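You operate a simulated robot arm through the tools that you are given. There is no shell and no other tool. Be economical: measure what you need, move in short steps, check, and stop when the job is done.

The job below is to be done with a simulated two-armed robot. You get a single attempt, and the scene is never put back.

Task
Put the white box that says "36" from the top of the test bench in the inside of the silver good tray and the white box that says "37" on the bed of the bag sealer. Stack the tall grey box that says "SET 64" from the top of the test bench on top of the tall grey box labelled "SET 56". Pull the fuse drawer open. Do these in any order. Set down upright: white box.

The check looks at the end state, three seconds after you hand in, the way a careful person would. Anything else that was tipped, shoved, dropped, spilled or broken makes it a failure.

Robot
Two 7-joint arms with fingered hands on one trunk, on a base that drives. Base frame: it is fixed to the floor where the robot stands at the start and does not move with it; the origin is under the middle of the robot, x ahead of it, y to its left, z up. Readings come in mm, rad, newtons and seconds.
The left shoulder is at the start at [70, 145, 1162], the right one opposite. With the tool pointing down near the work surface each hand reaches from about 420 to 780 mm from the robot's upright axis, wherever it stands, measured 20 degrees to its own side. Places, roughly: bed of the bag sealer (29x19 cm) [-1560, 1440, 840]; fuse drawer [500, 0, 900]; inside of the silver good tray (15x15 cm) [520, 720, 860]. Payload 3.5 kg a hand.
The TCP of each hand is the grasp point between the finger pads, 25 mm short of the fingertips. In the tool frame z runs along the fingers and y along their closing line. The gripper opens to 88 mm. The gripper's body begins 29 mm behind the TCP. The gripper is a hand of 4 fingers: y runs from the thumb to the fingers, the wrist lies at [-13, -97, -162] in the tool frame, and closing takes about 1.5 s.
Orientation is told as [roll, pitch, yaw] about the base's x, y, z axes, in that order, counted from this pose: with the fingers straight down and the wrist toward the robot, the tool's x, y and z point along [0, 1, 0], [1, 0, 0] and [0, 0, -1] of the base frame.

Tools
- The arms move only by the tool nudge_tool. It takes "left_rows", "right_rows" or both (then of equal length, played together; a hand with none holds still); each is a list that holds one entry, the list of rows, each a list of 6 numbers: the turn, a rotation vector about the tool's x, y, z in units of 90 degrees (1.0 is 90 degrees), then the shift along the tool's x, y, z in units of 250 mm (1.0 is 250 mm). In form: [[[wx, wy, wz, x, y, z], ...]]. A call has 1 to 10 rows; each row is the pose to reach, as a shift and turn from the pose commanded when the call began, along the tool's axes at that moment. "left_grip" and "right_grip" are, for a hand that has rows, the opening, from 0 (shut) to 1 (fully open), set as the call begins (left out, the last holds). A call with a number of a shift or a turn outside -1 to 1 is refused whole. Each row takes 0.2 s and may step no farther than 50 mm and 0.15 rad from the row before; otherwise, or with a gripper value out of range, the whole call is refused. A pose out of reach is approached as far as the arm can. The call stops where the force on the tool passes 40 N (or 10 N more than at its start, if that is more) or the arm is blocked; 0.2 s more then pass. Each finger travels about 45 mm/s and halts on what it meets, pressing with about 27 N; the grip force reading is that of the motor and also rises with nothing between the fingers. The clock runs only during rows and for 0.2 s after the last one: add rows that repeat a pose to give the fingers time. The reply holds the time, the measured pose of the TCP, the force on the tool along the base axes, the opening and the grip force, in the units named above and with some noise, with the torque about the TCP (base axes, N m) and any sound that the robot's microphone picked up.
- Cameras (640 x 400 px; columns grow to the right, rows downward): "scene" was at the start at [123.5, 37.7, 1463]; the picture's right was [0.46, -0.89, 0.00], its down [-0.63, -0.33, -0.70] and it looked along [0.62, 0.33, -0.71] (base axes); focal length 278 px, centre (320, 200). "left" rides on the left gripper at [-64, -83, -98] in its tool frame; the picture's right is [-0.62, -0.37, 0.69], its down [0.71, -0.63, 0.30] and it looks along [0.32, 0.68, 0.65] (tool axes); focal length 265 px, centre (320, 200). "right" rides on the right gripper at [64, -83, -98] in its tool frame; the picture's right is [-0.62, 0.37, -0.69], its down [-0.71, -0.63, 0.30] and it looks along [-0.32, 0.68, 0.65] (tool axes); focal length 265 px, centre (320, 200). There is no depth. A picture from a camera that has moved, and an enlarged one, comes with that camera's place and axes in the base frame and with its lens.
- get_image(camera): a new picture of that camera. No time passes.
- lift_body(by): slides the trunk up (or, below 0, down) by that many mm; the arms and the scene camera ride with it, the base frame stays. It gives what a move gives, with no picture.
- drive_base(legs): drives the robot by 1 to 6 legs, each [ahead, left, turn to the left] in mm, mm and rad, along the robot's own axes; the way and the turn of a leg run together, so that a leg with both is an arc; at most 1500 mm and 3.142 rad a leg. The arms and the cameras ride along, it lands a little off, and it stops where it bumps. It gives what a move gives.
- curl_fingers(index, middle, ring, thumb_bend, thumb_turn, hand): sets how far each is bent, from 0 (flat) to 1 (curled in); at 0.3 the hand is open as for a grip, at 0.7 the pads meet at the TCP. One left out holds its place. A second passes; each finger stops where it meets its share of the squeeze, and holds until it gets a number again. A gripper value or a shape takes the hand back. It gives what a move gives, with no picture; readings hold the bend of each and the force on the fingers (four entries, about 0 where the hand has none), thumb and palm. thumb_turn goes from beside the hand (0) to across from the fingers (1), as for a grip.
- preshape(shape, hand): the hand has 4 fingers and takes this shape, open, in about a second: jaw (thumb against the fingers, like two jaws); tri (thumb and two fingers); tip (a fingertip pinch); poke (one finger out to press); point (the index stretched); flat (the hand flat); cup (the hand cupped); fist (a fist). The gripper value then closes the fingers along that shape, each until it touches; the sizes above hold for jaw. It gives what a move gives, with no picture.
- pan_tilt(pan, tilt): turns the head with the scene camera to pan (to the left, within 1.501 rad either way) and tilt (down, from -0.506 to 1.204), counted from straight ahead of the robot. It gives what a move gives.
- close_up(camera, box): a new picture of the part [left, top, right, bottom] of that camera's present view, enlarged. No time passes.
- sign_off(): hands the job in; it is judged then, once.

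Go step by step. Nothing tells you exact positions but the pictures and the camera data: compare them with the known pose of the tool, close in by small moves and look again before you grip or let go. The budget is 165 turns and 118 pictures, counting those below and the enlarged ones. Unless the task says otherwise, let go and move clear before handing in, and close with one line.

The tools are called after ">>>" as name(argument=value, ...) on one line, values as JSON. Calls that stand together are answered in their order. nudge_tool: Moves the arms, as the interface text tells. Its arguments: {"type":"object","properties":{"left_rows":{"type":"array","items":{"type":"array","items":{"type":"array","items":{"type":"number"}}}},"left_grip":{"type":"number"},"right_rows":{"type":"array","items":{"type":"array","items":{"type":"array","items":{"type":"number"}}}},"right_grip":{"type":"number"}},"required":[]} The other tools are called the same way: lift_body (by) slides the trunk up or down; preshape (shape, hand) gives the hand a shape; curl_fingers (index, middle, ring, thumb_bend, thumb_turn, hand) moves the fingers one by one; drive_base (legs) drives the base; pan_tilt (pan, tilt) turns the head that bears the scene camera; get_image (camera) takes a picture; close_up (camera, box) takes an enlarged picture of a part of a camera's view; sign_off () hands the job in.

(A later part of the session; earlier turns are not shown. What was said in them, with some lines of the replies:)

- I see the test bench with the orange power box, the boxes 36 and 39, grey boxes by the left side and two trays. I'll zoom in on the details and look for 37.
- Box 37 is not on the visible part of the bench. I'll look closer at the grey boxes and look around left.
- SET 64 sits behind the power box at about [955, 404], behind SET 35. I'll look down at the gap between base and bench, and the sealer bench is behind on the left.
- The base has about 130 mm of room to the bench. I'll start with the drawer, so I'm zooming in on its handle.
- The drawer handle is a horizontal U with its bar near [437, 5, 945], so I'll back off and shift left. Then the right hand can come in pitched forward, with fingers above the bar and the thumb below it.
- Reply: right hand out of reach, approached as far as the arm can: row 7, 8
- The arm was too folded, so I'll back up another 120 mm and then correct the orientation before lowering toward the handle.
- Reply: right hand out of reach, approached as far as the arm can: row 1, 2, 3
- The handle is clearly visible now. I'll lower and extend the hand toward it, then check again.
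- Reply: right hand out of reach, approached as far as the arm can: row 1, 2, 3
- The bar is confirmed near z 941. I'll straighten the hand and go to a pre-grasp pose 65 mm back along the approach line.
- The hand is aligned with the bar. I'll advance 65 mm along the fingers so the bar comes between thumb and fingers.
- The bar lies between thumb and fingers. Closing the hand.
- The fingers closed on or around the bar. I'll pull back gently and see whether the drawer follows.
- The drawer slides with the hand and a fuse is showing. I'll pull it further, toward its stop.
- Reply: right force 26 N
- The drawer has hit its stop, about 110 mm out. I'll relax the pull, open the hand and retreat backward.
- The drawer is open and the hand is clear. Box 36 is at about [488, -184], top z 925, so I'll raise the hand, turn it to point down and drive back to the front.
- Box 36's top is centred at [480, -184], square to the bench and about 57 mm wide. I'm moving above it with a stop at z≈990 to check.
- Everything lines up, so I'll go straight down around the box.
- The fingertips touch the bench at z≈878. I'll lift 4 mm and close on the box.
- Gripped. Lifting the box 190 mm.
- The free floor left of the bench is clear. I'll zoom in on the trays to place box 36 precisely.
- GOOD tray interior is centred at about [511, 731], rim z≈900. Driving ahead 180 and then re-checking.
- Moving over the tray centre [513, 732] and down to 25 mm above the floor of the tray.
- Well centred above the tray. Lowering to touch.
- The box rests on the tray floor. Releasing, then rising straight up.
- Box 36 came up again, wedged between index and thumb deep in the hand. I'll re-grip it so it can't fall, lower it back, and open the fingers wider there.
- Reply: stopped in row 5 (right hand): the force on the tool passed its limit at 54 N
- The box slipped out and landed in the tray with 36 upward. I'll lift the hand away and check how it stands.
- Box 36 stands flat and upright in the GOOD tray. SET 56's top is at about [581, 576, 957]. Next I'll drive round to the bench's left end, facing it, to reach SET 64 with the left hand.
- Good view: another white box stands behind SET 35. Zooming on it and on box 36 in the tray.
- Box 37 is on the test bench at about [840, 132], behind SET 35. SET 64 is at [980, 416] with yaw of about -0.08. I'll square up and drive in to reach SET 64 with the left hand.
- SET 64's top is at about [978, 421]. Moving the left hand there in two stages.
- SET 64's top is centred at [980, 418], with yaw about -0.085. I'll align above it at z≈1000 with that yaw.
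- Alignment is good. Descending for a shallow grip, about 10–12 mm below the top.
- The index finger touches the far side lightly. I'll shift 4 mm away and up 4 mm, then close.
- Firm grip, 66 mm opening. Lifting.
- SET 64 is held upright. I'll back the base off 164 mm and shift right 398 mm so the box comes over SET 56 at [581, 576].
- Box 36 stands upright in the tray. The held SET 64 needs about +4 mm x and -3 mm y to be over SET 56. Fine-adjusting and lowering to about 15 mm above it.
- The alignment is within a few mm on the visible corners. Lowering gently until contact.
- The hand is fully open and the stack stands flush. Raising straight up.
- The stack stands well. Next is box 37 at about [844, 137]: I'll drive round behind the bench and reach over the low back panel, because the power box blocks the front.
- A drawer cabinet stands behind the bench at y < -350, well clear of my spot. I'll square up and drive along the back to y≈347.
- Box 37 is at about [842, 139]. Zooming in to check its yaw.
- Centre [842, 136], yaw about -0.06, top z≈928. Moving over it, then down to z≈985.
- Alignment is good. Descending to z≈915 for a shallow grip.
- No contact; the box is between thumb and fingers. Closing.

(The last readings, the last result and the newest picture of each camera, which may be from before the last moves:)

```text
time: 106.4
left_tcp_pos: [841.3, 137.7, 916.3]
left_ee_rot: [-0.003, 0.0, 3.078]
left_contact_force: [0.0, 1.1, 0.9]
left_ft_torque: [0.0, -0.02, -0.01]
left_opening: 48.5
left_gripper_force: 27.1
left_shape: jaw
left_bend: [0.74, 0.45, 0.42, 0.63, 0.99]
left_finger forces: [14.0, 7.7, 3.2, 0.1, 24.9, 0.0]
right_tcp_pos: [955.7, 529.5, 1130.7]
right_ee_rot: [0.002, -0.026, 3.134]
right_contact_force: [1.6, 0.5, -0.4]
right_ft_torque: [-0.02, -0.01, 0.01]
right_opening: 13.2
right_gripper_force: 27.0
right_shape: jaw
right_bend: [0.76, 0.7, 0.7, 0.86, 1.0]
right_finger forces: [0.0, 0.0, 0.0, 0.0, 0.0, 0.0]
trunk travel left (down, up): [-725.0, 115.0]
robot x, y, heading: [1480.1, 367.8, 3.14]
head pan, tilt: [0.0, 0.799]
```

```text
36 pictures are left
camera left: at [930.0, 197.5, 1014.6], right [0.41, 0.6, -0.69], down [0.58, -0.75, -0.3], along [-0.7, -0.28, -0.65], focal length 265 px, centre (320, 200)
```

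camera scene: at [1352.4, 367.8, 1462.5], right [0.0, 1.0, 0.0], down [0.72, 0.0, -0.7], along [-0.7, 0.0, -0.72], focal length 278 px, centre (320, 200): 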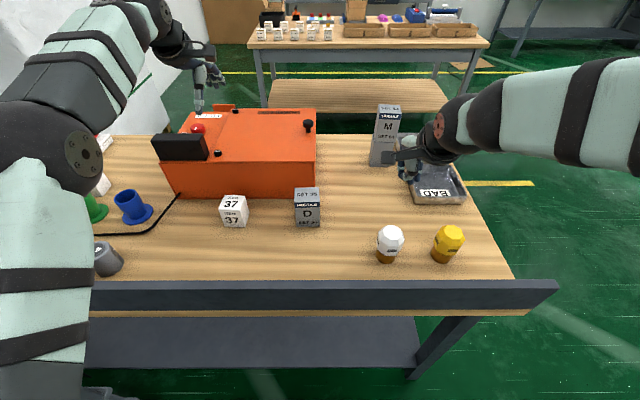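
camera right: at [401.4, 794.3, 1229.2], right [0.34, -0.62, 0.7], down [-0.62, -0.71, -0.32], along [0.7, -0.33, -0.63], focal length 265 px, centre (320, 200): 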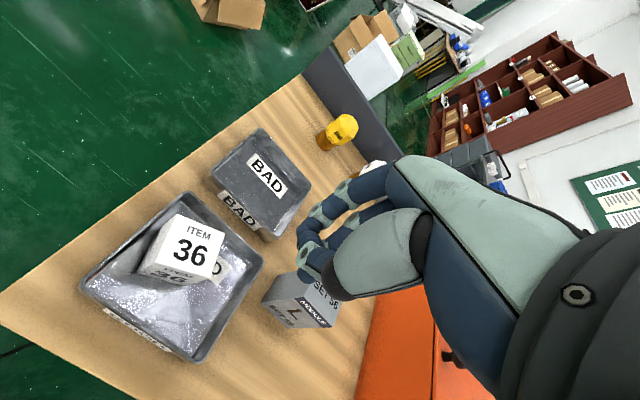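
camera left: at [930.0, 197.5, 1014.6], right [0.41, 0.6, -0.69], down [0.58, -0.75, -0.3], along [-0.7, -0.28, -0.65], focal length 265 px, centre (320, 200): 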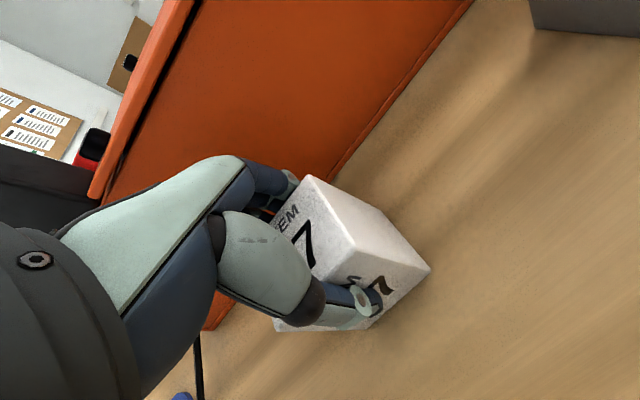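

>>> nudge_tool(left_rows=[[[0, 0, 0, 0, 0, -0.06], [0, 0, 0, 0, 0, -0.15], [0, 0, 0, 0, 0, -0.3], [0, 0, 0, 0, 0, -0.45], [0, 0, 0, 0, 0, -0.62], [0, 0, 0, 0, 0, -0.8], [0, 0, 0, 0, 0, -0.9], [0, 0, 0, 0, 0, -0.9]]])

>>> get_image(camera="scene")

>>> get_image(camera="left")

```text
time: 108.2
left_tcp_pos: [842.7, 140.6, 1142.4]
left_ee_rot: [0.001, 0.0, 3.079]
left_contact_force: [-0.5, -0.1, -0.6]
left_ft_torque: [0.04, -0.01, -0.01]
left_opening: 48.6
left_gripper_force: 27.2
left_shape: jaw
left_bend: [0.74, 0.45, 0.42, 0.63, 0.99]
left_finger forces: [14.0, 7.8, 3.2, 0.0, 25.0, 0.1]
right_tcp_pos: [954.9, 529.9, 1131.4]
right_ee_rot: [0.002, -0.027, 3.137]
right_contact_force: [0.4, -0.4, 0.5]
right_ft_torque: [0.02, 0.03, -0.01]
right_opening: 13.2
right_gripper_force: 27.2
right_shape: jaw
right_bend: [0.76, 0.7, 0.7, 0.86, 1.0]
right_finger forces: [0.0, 0.1, 0.0, 0.0, 0.0, 0.1]
trunk travel left (down, up): [-725.0, 115.0]
robot x, y, heading: [1480.9, 367.1, 3.132]
head pan, tilt: [0.0, 0.799]
```

```text
35 pictures are left
camera scene: at [1351.9, 367.5, 1462.4], right [0.0, 1.0, 0.0], down [0.72, 0.0, -0.7], along [-0.7, 0.0, -0.72], focal length 278 px, centre (320, 200)
```

scene: 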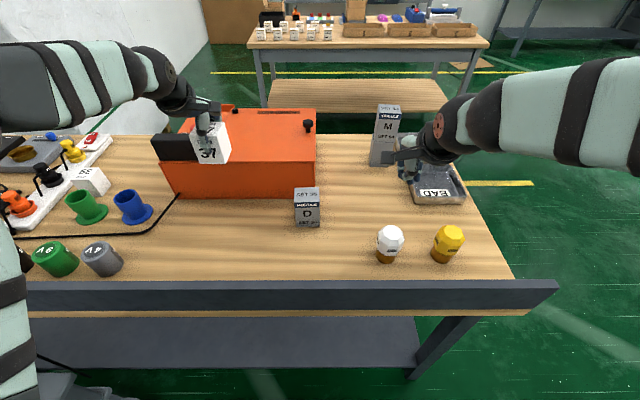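

```text
34 pictures are left
camera left: at [930.9, 199.0, 1240.0], right [0.41, 0.6, -0.69], down [0.58, -0.75, -0.3], along [-0.7, -0.28, -0.65], focal length 265 px, centre (320, 200)
```

left: 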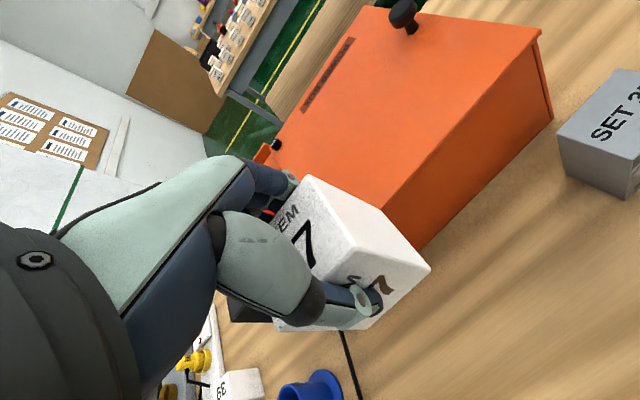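

Box 37 is held securely. I'll drive along the back and round the bench end toward the sealer's bench, then look.

>>> drive_base(legs=[[0, 930, 0], [1300, 0, 0]])

>>> pan_tilt(pan=0.0, tilt=0.5)

>>> get_image(camera="scene")

```text
time: 111.0
left_tcp_pos: [842.7, -296.9, 1139.0]
left_ee_rot: [-0.01, 0.0, 3.08]
left_contact_force: [0.3, -1.2, -1.1]
left_ft_torque: [0.06, 0.03, -0.04]
left_opening: 48.8
left_gripper_force: 26.9
left_shape: jaw
left_bend: [0.74, 0.45, 0.42, 0.63, 0.99]
left_finger forces: [14.0, 7.8, 3.2, 0.1, 25.0, 0.0]
right_tcp_pos: [955.8, 92.5, 1134.1]
right_ee_rot: [-0.006, -0.03, 3.136]
right_contact_force: [-0.3, -0.2, 0.0]
right_ft_torque: [0.03, -0.02, 0.02]
right_opening: 13.2
right_gripper_force: 27.1
right_shape: jaw
right_bend: [0.76, 0.7, 0.7, 0.86, 1.0]
right_finger forces: [0.1, 0.1, 0.1, 0.0, 0.1, 0.0]
trunk travel left (down, up): [-725.0, 115.0]
robot x, y, heading: [1480.0, -62.8, 3.142]
head pan, tilt: [0.0, 0.799]
stopped in leg 1: the robot was blocked; the commanded pose is now the measured one
```

```text
time: 111.8
left_tcp_pos: [841.1, -288.2, 1140.7]
left_ee_rot: [-0.002, 0.003, 3.078]
left_contact_force: [0.3, 0.7, -0.9]
left_ft_torque: [-0.01, 0.01, 0.01]
left_opening: 48.5
left_gripper_force: 27.0
left_shape: jaw
left_bend: [0.74, 0.45, 0.42, 0.63, 0.99]
left_finger forces: [13.9, 7.7, 3.3, 0.0, 25.0, 0.0]
right_tcp_pos: [954.7, 100.8, 1131.9]
right_ee_rot: [0.004, -0.029, 3.136]
right_contact_force: [0.6, 0.2, -0.4]
right_ft_torque: [0.02, 0.0, 0.01]
right_opening: 13.2
right_gripper_force: 26.9
right_shape: jaw
right_bend: [0.76, 0.7, 0.7, 0.86, 1.0]
right_finger forces: [0.1, 0.1, 0.0, 0.0, 0.1, 0.0]
trunk travel left (down, up): [-725.0, 115.0]
robot x, y, heading: [1480.4, -61.8, 3.137]
head pan, tilt: [0.0, 0.499]
```

```text
33 pictures are left
camera scene: at [1340.8, -61.2, 1488.3], right [0.0, 1.0, 0.0], down [0.48, 0.0, -0.88], along [-0.88, 0.0, -0.48], focal length 278 px, centre (320, 200)
```

scene: 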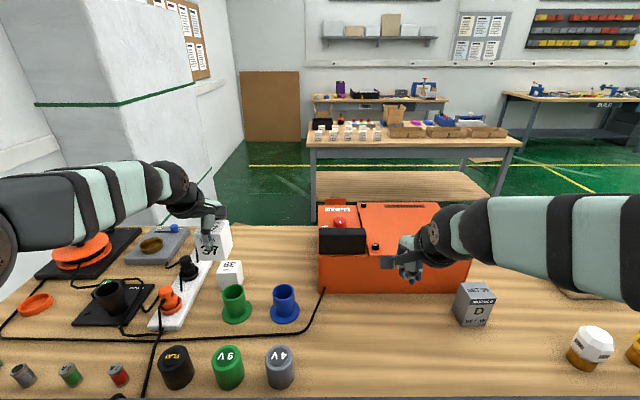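

I drove the wrong way (left is -y here) and bumped lightly against the cabinet. I'll check the cabinet and reverse direction.

>>> drive_base(legs=[[0, -1370, 0]])

>>> pan_tilt(pan=0.6, tilt=0.75)

>>> get_image(camera="scene")

```text
time: 118.6
left_tcp_pos: [849.1, 1067.9, 1140.3]
left_ee_rot: [-0.003, 0.001, 3.076]
left_contact_force: [0.1, -0.2, -1.0]
left_ft_torque: [-0.03, -0.01, 0.03]
left_opening: 48.7
left_gripper_force: 26.0
left_shape: jaw
left_bend: [0.74, 0.45, 0.42, 0.63, 0.99]
left_finger forces: [14.0, 7.7, 3.4, 0.0, 25.0, 0.0]
right_tcp_pos: [961.7, 1457.2, 1132.2]
right_ee_rot: [0.002, -0.028, 3.135]
right_contact_force: [0.0, 0.8, -0.1]
right_ft_torque: [0.02, 0.01, -0.01]
right_opening: 13.2
right_gripper_force: 26.8
right_shape: jaw
right_bend: [0.76, 0.7, 0.7, 0.86, 1.0]
right_finger forces: [0.0, 0.1, 0.0, 0.1, 0.1, 0.0]
trunk travel left (down, up): [-725.0, 115.0]
robot x, y, heading: [1486.1, 1289.4, 3.138]
head pan, tilt: [0.0, 0.499]
```

```text
time: 119.6
left_tcp_pos: [848.8, 1068.0, 1141.4]
left_ee_rot: [-0.001, 0.0, 3.079]
left_contact_force: [0.1, 0.7, 0.1]
left_ft_torque: [-0.02, -0.04, -0.03]
left_opening: 48.5
left_gripper_force: 27.2
left_shape: jaw
left_bend: [0.74, 0.45, 0.42, 0.63, 0.99]
left_finger forces: [14.0, 7.8, 3.3, 0.0, 24.9, 0.0]
right_tcp_pos: [961.2, 1456.0, 1131.7]
right_ee_rot: [0.002, -0.028, 3.134]
right_contact_force: [0.0, 0.8, 0.2]
right_ft_torque: [-0.01, 0.02, -0.01]
right_opening: 13.4
right_gripper_force: 27.4
right_shape: jaw
right_bend: [0.76, 0.7, 0.7, 0.86, 1.0]
right_finger forces: [0.0, 0.1, 0.0, 0.1, 0.0, 0.0]
trunk travel left (down, up): [-725.0, 115.0]
robot x, y, heading: [1487.1, 1293.8, 3.137]
head pan, tilt: [0.6, 0.75]
```

```text
32 pictures are left
camera scene: at [1370.6, 1247.5, 1466.5], right [-0.56, 0.83, 0.0], down [0.57, 0.38, -0.73], along [-0.61, -0.41, -0.68], focal length 278 px, centre (320, 200)
```

scene: 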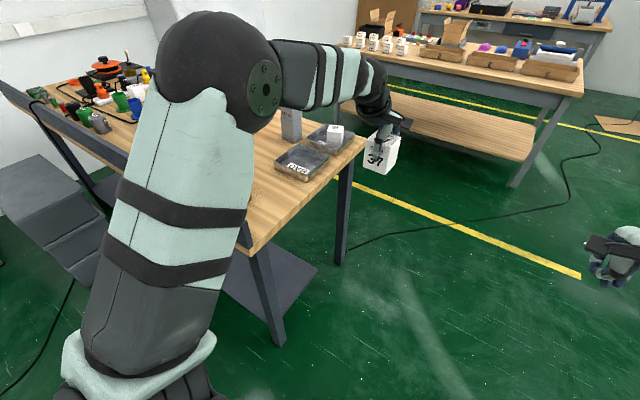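

>>> close_up(camera="scene", box=[0, 140, 160, 300])

```text
2.50 times, centred on (80, 220) of scene
camera zoom: at [1370.6, 1247.5, 1466.5], right [-0.56, 0.83, 0.0], down [0.57, 0.38, -0.73], along [-0.61, -0.41, -0.68], focal length 695 px, centre (920, 150)
```

zoom: 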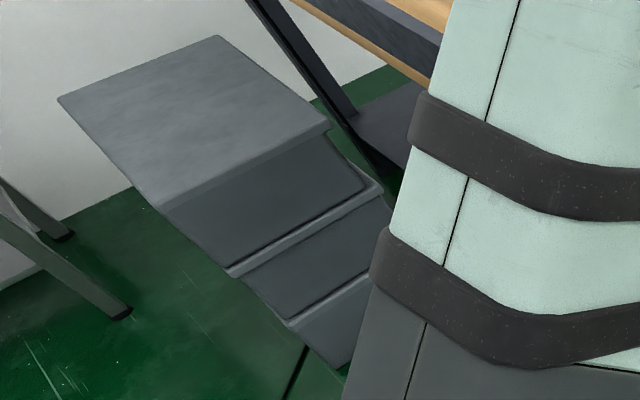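

The cabinet has not moved. Driving forward past the bench end toward the sealer's bench.

>>> drive_base(legs=[[1300, 0, 0]])

>>> pan_tilt(pan=0.0, tilt=0.4)

>>> get_image(camera="scene")

```text
time: 126.1
left_tcp_pos: [-444.3, 1053.6, 1141.2]
left_ee_rot: [-0.001, 0.001, 3.094]
left_contact_force: [-0.7, -0.3, -0.3]
left_ft_torque: [-0.01, -0.01, -0.03]
left_opening: 48.6
left_gripper_force: 26.7
left_shape: jaw
left_bend: [0.74, 0.45, 0.42, 0.63, 0.99]
left_finger forces: [14.0, 7.7, 3.3, 0.0, 24.9, 0.1]
right_tcp_pos: [-337.9, 1444.6, 1131.9]
right_ee_rot: [0.001, -0.032, -3.13]
right_contact_force: [0.8, -0.1, -0.9]
right_ft_torque: [0.0, -0.02, 0.05]
right_opening: 13.3
right_gripper_force: 27.0
right_shape: jaw
right_bend: [0.76, 0.7, 0.7, 0.86, 1.0]
right_finger forces: [0.0, 0.0, 0.0, 0.0, 0.0, 0.0]
trunk travel left (down, up): [-725.0, 115.0]
robot x, y, heading: [190.1, 1290.1, -3.127]
head pan, tilt: [0.6, 0.75]
```

```text
time: 127.1
left_tcp_pos: [-443.9, 1053.2, 1142.2]
left_ee_rot: [-0.002, 0.001, 3.096]
left_contact_force: [-0.3, -0.4, -0.9]
left_ft_torque: [-0.01, 0.01, 0.02]
left_opening: 48.6
left_gripper_force: 26.9
left_shape: jaw
left_bend: [0.74, 0.45, 0.42, 0.63, 0.99]
left_finger forces: [14.0, 7.7, 3.2, 0.0, 25.0, 0.1]
right_tcp_pos: [-337.1, 1443.5, 1130.9]
right_ee_rot: [0.001, -0.03, -3.13]
right_contact_force: [-0.7, 0.4, 0.2]
right_ft_torque: [0.0, 0.03, 0.05]
right_opening: 13.3
right_gripper_force: 26.6
right_shape: jaw
right_bend: [0.76, 0.7, 0.7, 0.86, 1.0]
right_finger forces: [0.1, 0.0, 0.1, 0.0, 0.0, 0.0]
trunk travel left (down, up): [-725.0, 115.0]
robot x, y, heading: [192.7, 1288.8, -3.133]
head pan, tilt: [0.0, 0.4]
```

```text
30 pictures are left
camera scene: at [49.7, 1287.8, 1497.5], right [-0.01, 1.0, 0.0], down [0.39, 0.01, -0.92], along [-0.92, -0.01, -0.39], focal length 278 px, centre (320, 200)
```

scene: 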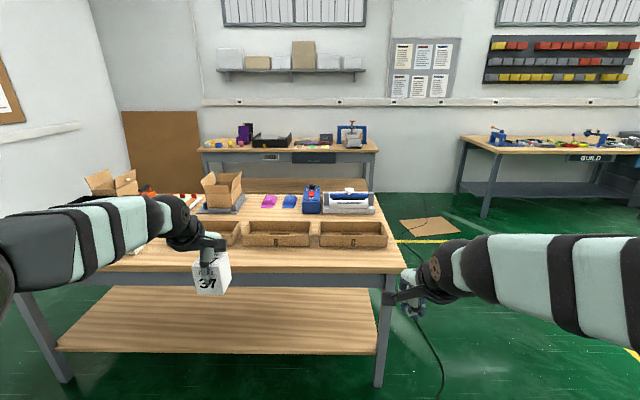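

>>> close_up(camera="scene", box=[240, 170, 420, 280])

```text
3.56 times, centred on (330, 225) of scene
camera zoom: at [49.7, 1287.8, 1497.5], right [-0.01, 1.0, 0.0], down [0.39, 0.01, -0.92], along [-0.92, -0.01, -0.39], focal length 988 px, centre (284, 111)
```

zoom: 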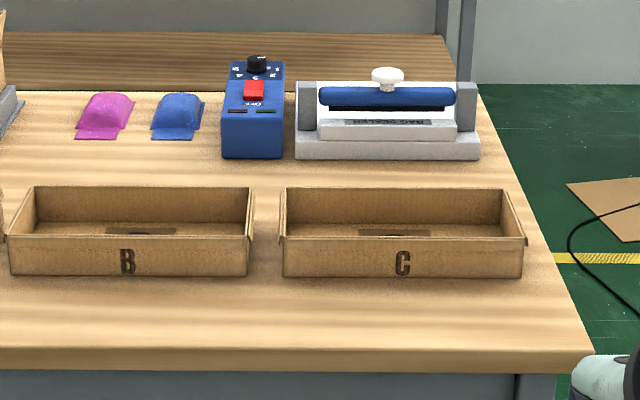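

The bag sealer is near the right end of that bench, at about y 1300–1610 with the table end at y≈1655. I'll go round to that end to reach its bed with the left hand.

>>> drive_base(legs=[[300, -780, 0], [1480, 0, 0], [120, 0, 0], [0, 0, 1.55]])

>>> pan_tilt(pan=0.0, tilt=0.8)

>>> get_image(camera="scene")

```text
time: 143.2
left_tcp_pos: [-1534.4, 1429.5, 1142.1]
left_ee_rot: [-0.002, -0.001, -1.673]
left_contact_force: [-0.6, -1.0, -0.7]
left_ft_torque: [0.01, -0.01, -0.02]
left_opening: 48.3
left_gripper_force: 27.2
left_shape: jaw
left_bend: [0.74, 0.45, 0.42, 0.64, 0.99]
left_finger forces: [13.8, 7.5, 3.2, 0.1, 24.7, 0.0]
right_tcp_pos: [-1919.5, 1558.8, 1131.6]
right_ee_rot: [0.002, -0.028, -1.616]
right_contact_force: [-0.6, 0.5, -0.5]
right_ft_torque: [-0.02, -0.01, -0.01]
right_opening: 13.0
right_gripper_force: 27.2
right_shape: jaw
right_bend: [0.76, 0.7, 0.7, 0.86, 1.0]
right_finger forces: [0.0, 0.1, 0.0, 0.0, 0.0, 0.1]
trunk travel left (down, up): [-725.0, 115.0]
robot x, y, heading: [-1734.3, 2078.0, -1.616]
head pan, tilt: [0.0, 0.4]
```

```text
time: 144.1
left_tcp_pos: [-1534.8, 1430.1, 1142.4]
left_ee_rot: [-0.003, 0.003, -1.673]
left_contact_force: [-0.2, 0.2, -0.2]
left_ft_torque: [0.02, 0.01, 0.05]
left_opening: 48.5
left_gripper_force: 26.9
left_shape: jaw
left_bend: [0.74, 0.45, 0.42, 0.64, 0.99]
left_finger forces: [13.8, 7.5, 3.4, 0.0, 24.8, 0.1]
right_tcp_pos: [-1918.0, 1559.2, 1132.1]
right_ee_rot: [0.002, -0.028, -1.617]
right_contact_force: [0.3, 0.4, 0.0]
right_ft_torque: [0.01, 0.0, -0.02]
right_opening: 13.2
right_gripper_force: 27.8
right_shape: jaw
right_bend: [0.76, 0.7, 0.7, 0.86, 1.0]
right_finger forces: [0.0, 0.0, 0.0, 0.1, 0.0, 0.0]
trunk travel left (down, up): [-725.0, 115.0]
robot x, y, heading: [-1734.5, 2078.1, -1.616]
head pan, tilt: [0.0, 0.799]
```

```text
28 pictures are left
camera scene: at [-1739.4, 1947.2, 1462.5], right [-1.0, 0.04, 0.0], down [0.03, 0.72, -0.7], along [-0.03, -0.7, -0.72], focal length 278 px, centre (320, 200)
```

scene: 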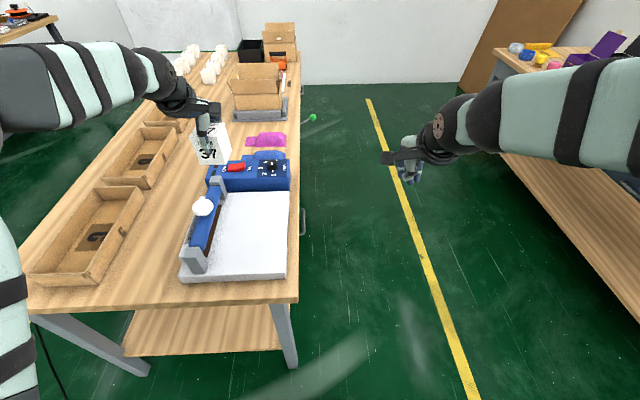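

The white flat bed of the sealer is now in plain view, on the far side of the blue arm. Zooming in.

>>> close_up(camera="scene", box=[160, 140, 320, 300])

>>> get_image(camera="left")

```text
2.50 times, centred on (240, 220) of scene
camera zoom: at [-1739.4, 1947.2, 1462.5], right [-1.0, 0.04, 0.0], down [0.03, 0.72, -0.7], along [-0.03, -0.7, -0.72], focal length 695 px, centre (520, 150)
```

zoom: 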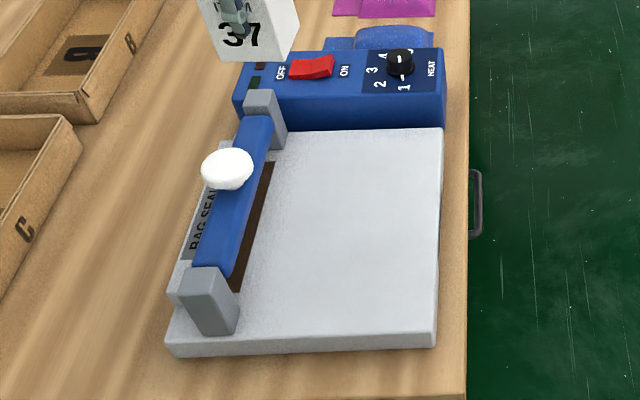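

```text
26 pictures are left
camera left: at [-1588.7, 1519.6, 1239.0], right [-0.58, 0.43, -0.69], down [0.78, 0.55, -0.3], along [0.25, -0.71, -0.65], focal length 265 px, centre (320, 200)
```

left: 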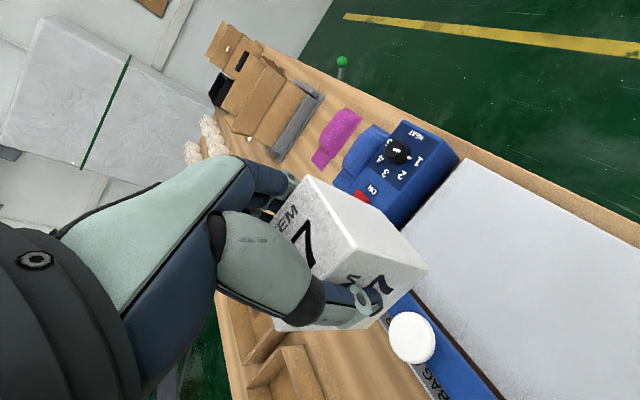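

The free bed area is centred at about [-1562, 1430], surface z≈811–840. Moving above it, squaring the yaw, and lowering to z≈925.

>>> nudge_tool(left_rows=[[[0, 0, -0.032, -0.06, 0.006, 0], [0, 0, -0.064, -0.111, 0.011, 0.0], [0, 0, -0.064, -0.111, 0.011, 0.18], [0, 0, -0.064, -0.111, 0.011, 0.36], [0, 0, -0.064, -0.111, 0.011, 0.54], [0, 0, -0.064, -0.111, 0.011, 0.72], [0, 0, -0.064, -0.111, 0.011, 0.87], [0, 0, -0.064, -0.111, 0.011, 0.87]]])

>>> close_up(camera="scene", box=[160, 140, 320, 300])

>>> get_image(camera="left")

```text
time: 145.9
left_tcp_pos: [-1562.9, 1430.2, 922.3]
left_ee_rot: [-0.003, 0.001, -1.575]
left_contact_force: [-0.4, -0.3, -1.2]
left_ft_torque: [-0.01, -0.02, 0.02]
left_opening: 48.2
left_gripper_force: 26.8
left_shape: jaw
left_bend: [0.74, 0.45, 0.43, 0.64, 0.99]
left_finger forces: [13.7, 7.6, 3.2, 0.0, 24.7, 0.0]
right_tcp_pos: [-1918.6, 1559.4, 1132.3]
right_ee_rot: [0.001, -0.03, -1.615]
right_contact_force: [-0.8, -0.6, 1.3]
right_ft_torque: [-0.04, 0.05, 0.0]
right_opening: 13.3
right_gripper_force: 27.4
right_shape: jaw
right_bend: [0.76, 0.7, 0.7, 0.86, 1.0]
right_finger forces: [0.0, 0.0, 0.0, 0.0, 0.0, 0.0]
trunk travel left (down, up): [-725.0, 115.0]
robot x, y, heading: [-1731.2, 2078.2, -1.614]
head pan, tilt: [0.0, 0.799]
```

```text
2.50 times, centred on (240, 220) of scene
camera zoom: at [-1739.7, 1948.0, 1462.5], right [-1.0, 0.04, 0.0], down [0.03, 0.72, -0.7], along [-0.03, -0.7, -0.72], focal length 695 px, centre (520, 150)
```

zoom: 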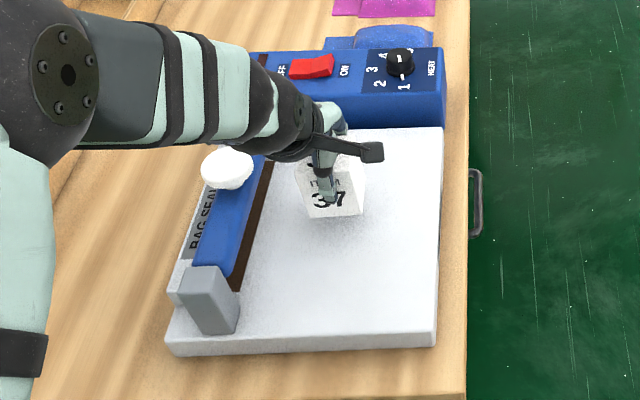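

```text
24 pictures are left
camera left: at [-1625.5, 1513.3, 1021.4], right [-0.62, 0.37, -0.69], down [0.72, 0.63, -0.3], along [0.32, -0.68, -0.65], focal length 265 px, centre (320, 200)
```

left: 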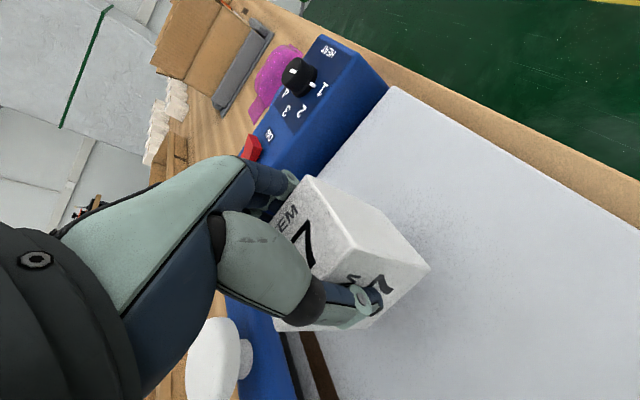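

The box is over the bed. Lowering further in small steps.

>>> nudge_tool(left_rows=[[[0, 0, 0, 0, 0, 0.04], [0, 0, 0, 0, 0, 0.08], [0, 0, 0, 0, 0, 0.11], [0, 0, 0, 0, 0, 0.14], [0, 0, 0, 0, 0, 0.14]]])

>>> close_up(camera="scene", box=[200, 170, 280, 250])

```text
time: 147.1
left_tcp_pos: [-1563.5, 1429.2, 890.9]
left_ee_rot: [-0.002, -0.003, -1.573]
left_contact_force: [0.8, -0.5, 7.9]
left_ft_torque: [-0.01, -0.03, 0.0]
left_opening: 48.1
left_gripper_force: 27.0
left_shape: jaw
left_bend: [0.74, 0.46, 0.43, 0.64, 0.99]
left_finger forces: [14.8, 8.3, 3.9, 0.0, 26.3, 0.0]
right_tcp_pos: [-1917.8, 1559.5, 1131.6]
right_ee_rot: [0.003, -0.029, -1.617]
right_contact_force: [-0.1, -0.3, 0.2]
right_ft_torque: [-0.04, 0.01, -0.01]
right_opening: 12.9
right_gripper_force: 26.7
right_shape: jaw
right_bend: [0.76, 0.7, 0.7, 0.86, 1.0]
right_finger forces: [0.0, 0.0, 0.1, 0.0, 0.1, 0.0]
trunk travel left (down, up): [-725.0, 115.0]
robot x, y, heading: [-1737.1, 2081.0, -1.615]
head pan, tilt: [0.0, 0.799]
```

```text
5.00 times, centred on (240, 210) of scene
camera zoom: at [-1739.9, 1948.7, 1462.8], right [-1.0, 0.04, 0.0], down [0.03, 0.72, -0.7], along [-0.03, -0.7, -0.72], focal length 1390 px, centre (720, 150)
```

zoom: 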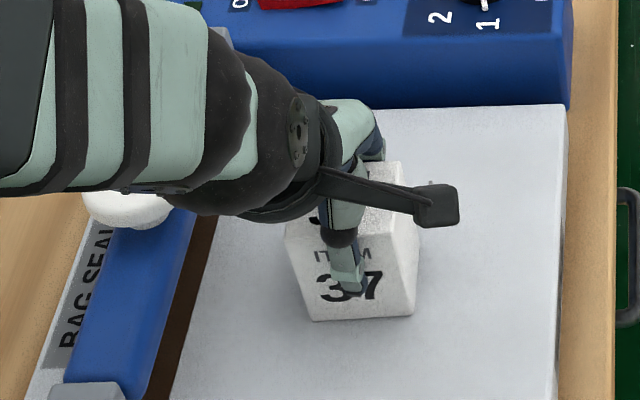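

The box rests on the bed (contact 8 N). Relaxing 1 mm, opening, then spreading the fingers wider.

>>> nudge_tool(left_rows=[[[0, 0, 0, 0, 0, -0.008], [0, 0, 0, 0, 0, -0.008], [0, 0, 0, 0, 0, -0.008], [0, 0, 0, 0, 0, -0.008], [0, 0, 0, 0, 0, -0.008]]], left_grip=1.0)

>>> curl_fingers(hand="left", index=0.15, middle=0.2, ring=0.2, thumb_bend=0.15)

>>> get_image(camera="left")

```text
time: 148.3
left_tcp_pos: [-1561.3, 1430.6, 890.3]
left_ee_rot: [-0.002, 0.002, -1.574]
left_contact_force: [-0.9, -0.4, 0.9]
left_ft_torque: [0.06, 0.01, 0.02]
left_opening: 87.7
left_gripper_force: 0.1
left_shape: jaw
left_bend: [0.3, 0.3, 0.3, 0.3, 0.98]
left_finger forces: [0.0, 0.0, 0.1, 0.1, 0.0, 0.1]
right_tcp_pos: [-1920.0, 1558.9, 1131.6]
right_ee_rot: [0.002, -0.027, -1.616]
right_contact_force: [-0.1, -0.7, -1.2]
right_ft_torque: [0.0, -0.01, -0.01]
right_opening: 13.2
right_gripper_force: 26.7
right_shape: jaw
right_bend: [0.76, 0.7, 0.7, 0.86, 1.0]
right_finger forces: [0.0, 0.0, 0.0, 0.1, 0.1, 0.0]
trunk travel left (down, up): [-725.0, 115.0]
robot x, y, heading: [-1737.1, 2078.1, -1.619]
head pan, tilt: [0.0, 0.799]
```

```text
time: 149.3
left_tcp_pos: [-1562.6, 1430.8, 890.4]
left_ee_rot: [-0.002, 0.0, -1.575]
left_contact_force: [-0.2, 0.1, 0.8]
left_ft_torque: [0.01, 0.0, -0.03]
left_opening: 112.3
left_gripper_force: 0.0
left_shape: fingers
left_bend: [0.15, 0.2, 0.2, 0.15, 0.98]
left_finger forces: [0.1, 0.0, 0.0, 0.1, 0.1, 0.0]
right_tcp_pos: [-1918.7, 1559.2, 1131.0]
right_ee_rot: [0.001, -0.029, -1.617]
right_contact_force: [-0.1, -0.3, 0.4]
right_ft_torque: [0.0, -0.02, 0.0]
right_opening: 13.1
right_gripper_force: 27.6
right_shape: jaw
right_bend: [0.76, 0.7, 0.7, 0.86, 1.0]
right_finger forces: [0.0, 0.0, 0.0, 0.0, 0.1, 0.0]
trunk travel left (down, up): [-725.0, 115.0]
robot x, y, heading: [-1737.9, 2075.4, -1.619]
head pan, tilt: [0.0, 0.799]
```

```text
22 pictures are left
camera left: at [-1625.0, 1513.9, 989.0], right [-0.62, 0.37, -0.69], down [0.72, 0.63, -0.3], along [0.32, -0.68, -0.65], focal length 265 px, centre (320, 200)
```

left: 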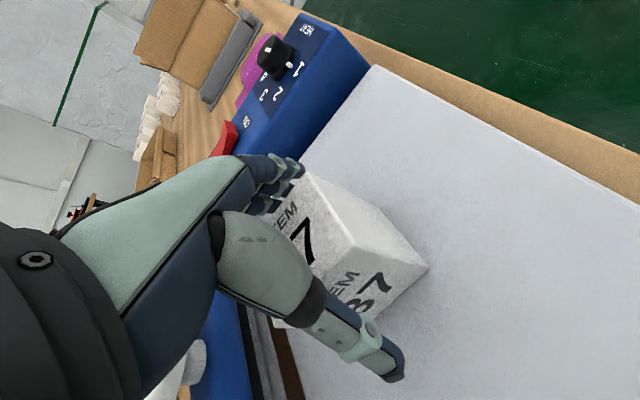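

No finger forces remain. Raising straight up slowly at first, then checking.

>>> nudge_tool(left_rows=[[[0, 0, 0, 0, 0, -0.04], [0, 0, 0, 0, 0, -0.1], [0, 0, 0, 0, 0, -0.16]]])

>>> get_image(camera="left")

```text
time: 150.1
left_tcp_pos: [-1564.7, 1430.7, 932.1]
left_ee_rot: [-0.003, 0.001, -1.575]
left_contact_force: [-0.4, 0.3, -0.4]
left_ft_torque: [0.01, -0.02, 0.02]
left_opening: 112.0
left_gripper_force: 0.0
left_shape: fingers
left_bend: [0.15, 0.2, 0.2, 0.15, 0.98]
left_finger forces: [0.0, 0.0, 0.0, 0.0, 0.1, 0.0]
right_tcp_pos: [-1919.1, 1560.6, 1130.8]
right_ee_rot: [0.003, -0.029, -1.617]
right_contact_force: [-0.1, -0.1, 0.2]
right_ft_torque: [0.03, 0.01, 0.0]
right_opening: 13.2
right_gripper_force: 26.8
right_shape: jaw
right_bend: [0.76, 0.7, 0.7, 0.86, 1.0]
right_finger forces: [0.1, 0.1, 0.0, 0.1, 0.0, 0.1]
trunk travel left (down, up): [-725.0, 115.0]
robot x, y, heading: [-1738.4, 2077.7, -1.615]
head pan, tilt: [0.0, 0.799]
```

```text
21 pictures are left
camera left: at [-1626.4, 1514.5, 1029.3], right [-0.62, 0.37, -0.69], down [0.72, 0.63, -0.3], along [0.32, -0.68, -0.65], focal length 265 px, centre (320, 200)
```

left: 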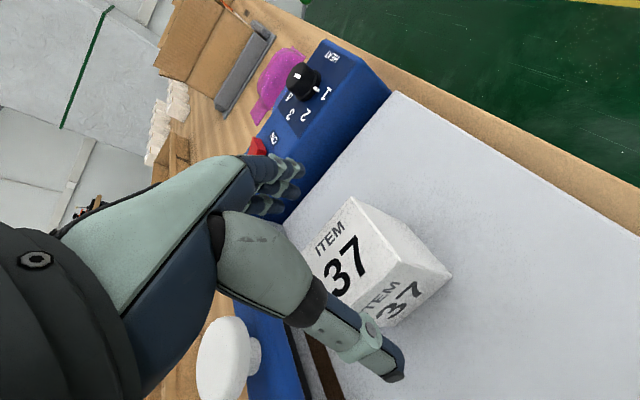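

The box stays on the bed upright. Raising the hand fully clear and backing off, then a final check of everything.

>>> nudge_tool(left_rows=[[[0, 0, 0, 0, 0, -0.15], [0, 0, 0, 0, 0, -0.33], [0, 0, 0, 0, 0, -0.5], [0, 0, 0, 0, 0, -0.68], [0, 0, 0, 0, 0, -0.84]]])

>>> drive_base(legs=[[-200, 0, 0]])

>>> get_image(camera="scene")

>>> close_up(camera="scene", box=[180, 90, 320, 230])

```text
time: 151.3
left_tcp_pos: [-1562.9, 1432.2, 1140.2]
left_ee_rot: [0.0, 0.001, -1.573]
left_contact_force: [0.0, 0.1, 0.1]
left_ft_torque: [0.01, 0.01, -0.01]
left_opening: 112.1
left_gripper_force: 0.0
left_shape: fingers
left_bend: [0.15, 0.2, 0.2, 0.15, 0.98]
left_finger forces: [0.0, 0.0, 0.1, 0.0, 0.1, 0.0]
right_tcp_pos: [-1918.3, 1559.4, 1132.2]
right_ee_rot: [0.002, -0.03, -1.616]
right_contact_force: [-0.1, -0.5, -0.1]
right_ft_torque: [-0.01, -0.02, 0.04]
right_opening: 13.1
right_gripper_force: 27.4
right_shape: jaw
right_bend: [0.76, 0.7, 0.7, 0.86, 1.0]
right_finger forces: [0.0, 0.0, 0.0, 0.0, 0.0, 0.0]
trunk travel left (down, up): [-725.0, 115.0]
robot x, y, heading: [-1737.3, 2077.8, -1.613]
head pan, tilt: [0.0, 0.799]
```

```text
time: 152.9
left_tcp_pos: [-1554.1, 1627.5, 1137.5]
left_ee_rot: [-0.001, 0.004, -1.578]
left_contact_force: [0.1, -0.3, 0.5]
left_ft_torque: [0.0, -0.02, -0.01]
left_opening: 112.0
left_gripper_force: 0.0
left_shape: fingers
left_bend: [0.15, 0.2, 0.2, 0.15, 0.98]
left_finger forces: [0.1, 0.0, 0.0, 0.0, 0.0, 0.0]
right_tcp_pos: [-1912.0, 1755.3, 1130.3]
right_ee_rot: [0.002, -0.027, -1.619]
right_contact_force: [0.5, 1.0, 0.6]
right_ft_torque: [0.02, -0.01, -0.03]
right_opening: 13.0
right_gripper_force: 27.5
right_shape: jaw
right_bend: [0.76, 0.7, 0.7, 0.86, 1.0]
right_finger forces: [0.1, 0.0, 0.1, 0.1, 0.0, 0.0]
trunk travel left (down, up): [-725.0, 115.0]
robot x, y, heading: [-1725.2, 2274.8, -1.622]
head pan, tilt: [0.0, 0.799]
```

```text
20 pictures are left
camera scene: at [-1730.8, 2142.6, 1462.2], right [-1.0, 0.05, 0.0], down [0.03, 0.72, -0.7], along [-0.03, -0.69, -0.72], focal length 278 px, centre (320, 200)
```

scene: 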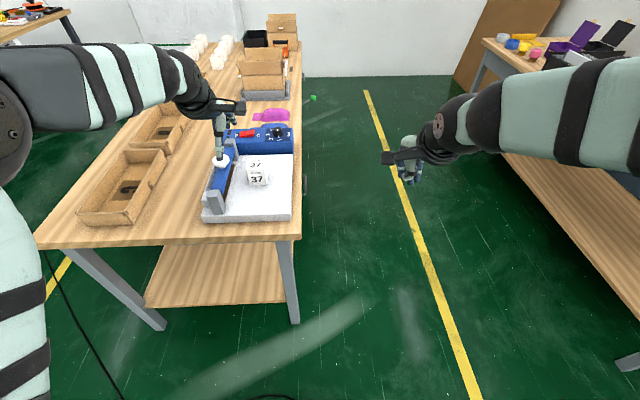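

```text
2.86 times, centred on (250, 160) of scene
camera zoom: at [-1730.8, 2142.6, 1462.2], right [-1.0, 0.05, 0.0], down [0.03, 0.72, -0.7], along [-0.03, -0.69, -0.72], focal length 794 px, centre (520, 314)
```

zoom: 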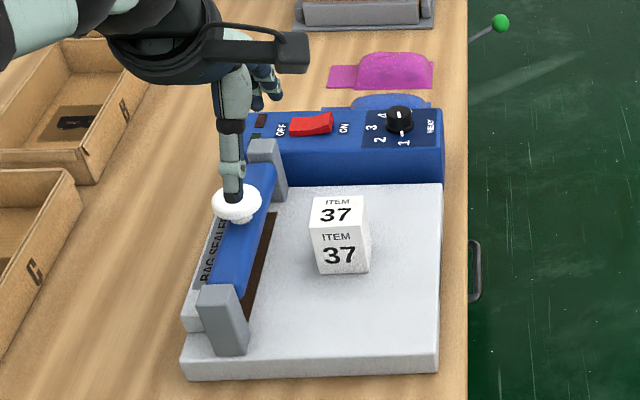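

Box 37 is upright on the sealer bed and the hand is clear. One last look back at the test bench from here.

>>> pan_tilt(pan=0.85, tilt=0.25)

>>> get_image(camera="scene")

>>> close_up(camera="scene", box=[240, 120, 400, 220])

```text
time: 154.0
left_tcp_pos: [-1554.4, 1629.7, 1138.0]
left_ee_rot: [-0.002, 0.003, -1.577]
left_contact_force: [-0.5, -0.5, 0.5]
left_ft_torque: [0.0, 0.03, -0.04]
left_opening: 112.2
left_gripper_force: 0.1
left_shape: fingers
left_bend: [0.15, 0.2, 0.2, 0.15, 0.98]
left_finger forces: [0.1, 0.0, 0.1, 0.1, 0.1, 0.1]
right_tcp_pos: [-1910.8, 1757.0, 1132.1]
right_ee_rot: [0.002, -0.026, -1.618]
right_contact_force: [0.3, -0.6, 0.0]
right_ft_torque: [0.01, 0.0, 0.0]
right_opening: 13.4
right_gripper_force: 27.1
right_shape: jaw
right_bend: [0.76, 0.7, 0.7, 0.86, 1.0]
right_finger forces: [0.1, 0.0, 0.0, 0.1, 0.0, 0.1]
trunk travel left (down, up): [-725.0, 115.0]
robot x, y, heading: [-1726.4, 2273.1, -1.617]
head pan, tilt: [0.85, 0.25]
```

```text
18 pictures are left
camera scene: at [-1659.8, 2160.6, 1511.5], right [-0.69, -0.72, 0.0], down [-0.18, 0.17, -0.97], along [0.7, -0.67, -0.25], focal length 278 px, centre (320, 200)
```

scene: 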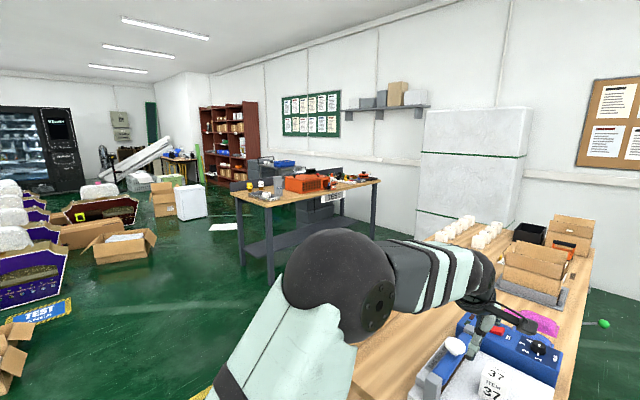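

```text
4.00 times, centred on (320, 170) of scene
camera zoom: at [-1659.8, 2160.6, 1511.5], right [-0.69, -0.72, 0.0], down [-0.18, 0.17, -0.97], along [0.7, -0.67, -0.25], focal length 1112 px, centre (320, 320)
```

zoom: 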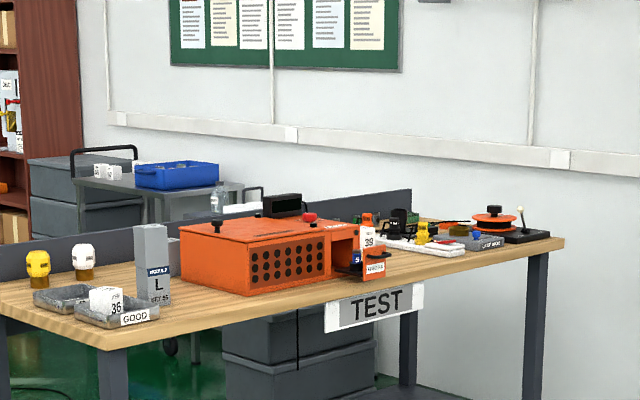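

>>> close_up(camera="scene", box=[250, 180, 290, 206])

```text
15.38 times, centred on (270, 193) of scene
camera zoom: at [-1659.8, 2160.6, 1511.5], right [-0.69, -0.72, 0.0], down [-0.18, 0.17, -0.97], along [0.7, -0.67, -0.25], focal length 4276 px, centre (1089, 308)
```

zoom: 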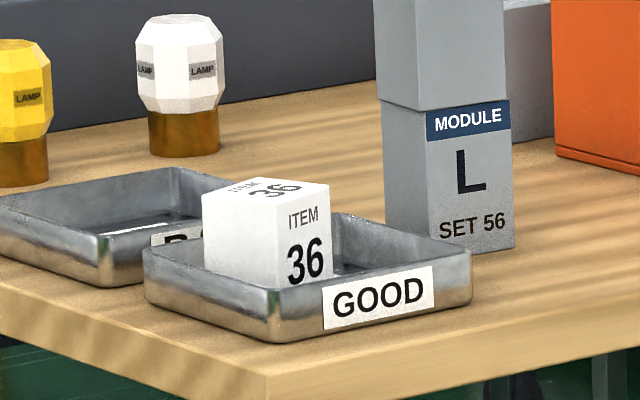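

All the placements hold: box 36 is upright in the GOOD tray, box 37 is upright on the sealer bed, SET 64 is stacked on SET 56, and the drawer is open.

>>> sign_off()

```text
The job is handed in.
```

The job is handed in: box 36 is upright in the GOOD tray, box 37 is upright on the bag sealer bed, SET 64 is stacked on SET 56, and the fuse drawer is pulled open to its stop. Box 36 fell into the tray from about 20 cm when it slipped from the hand, but landed upright, and the base bumped the cabinet behind the bench once without moving it.
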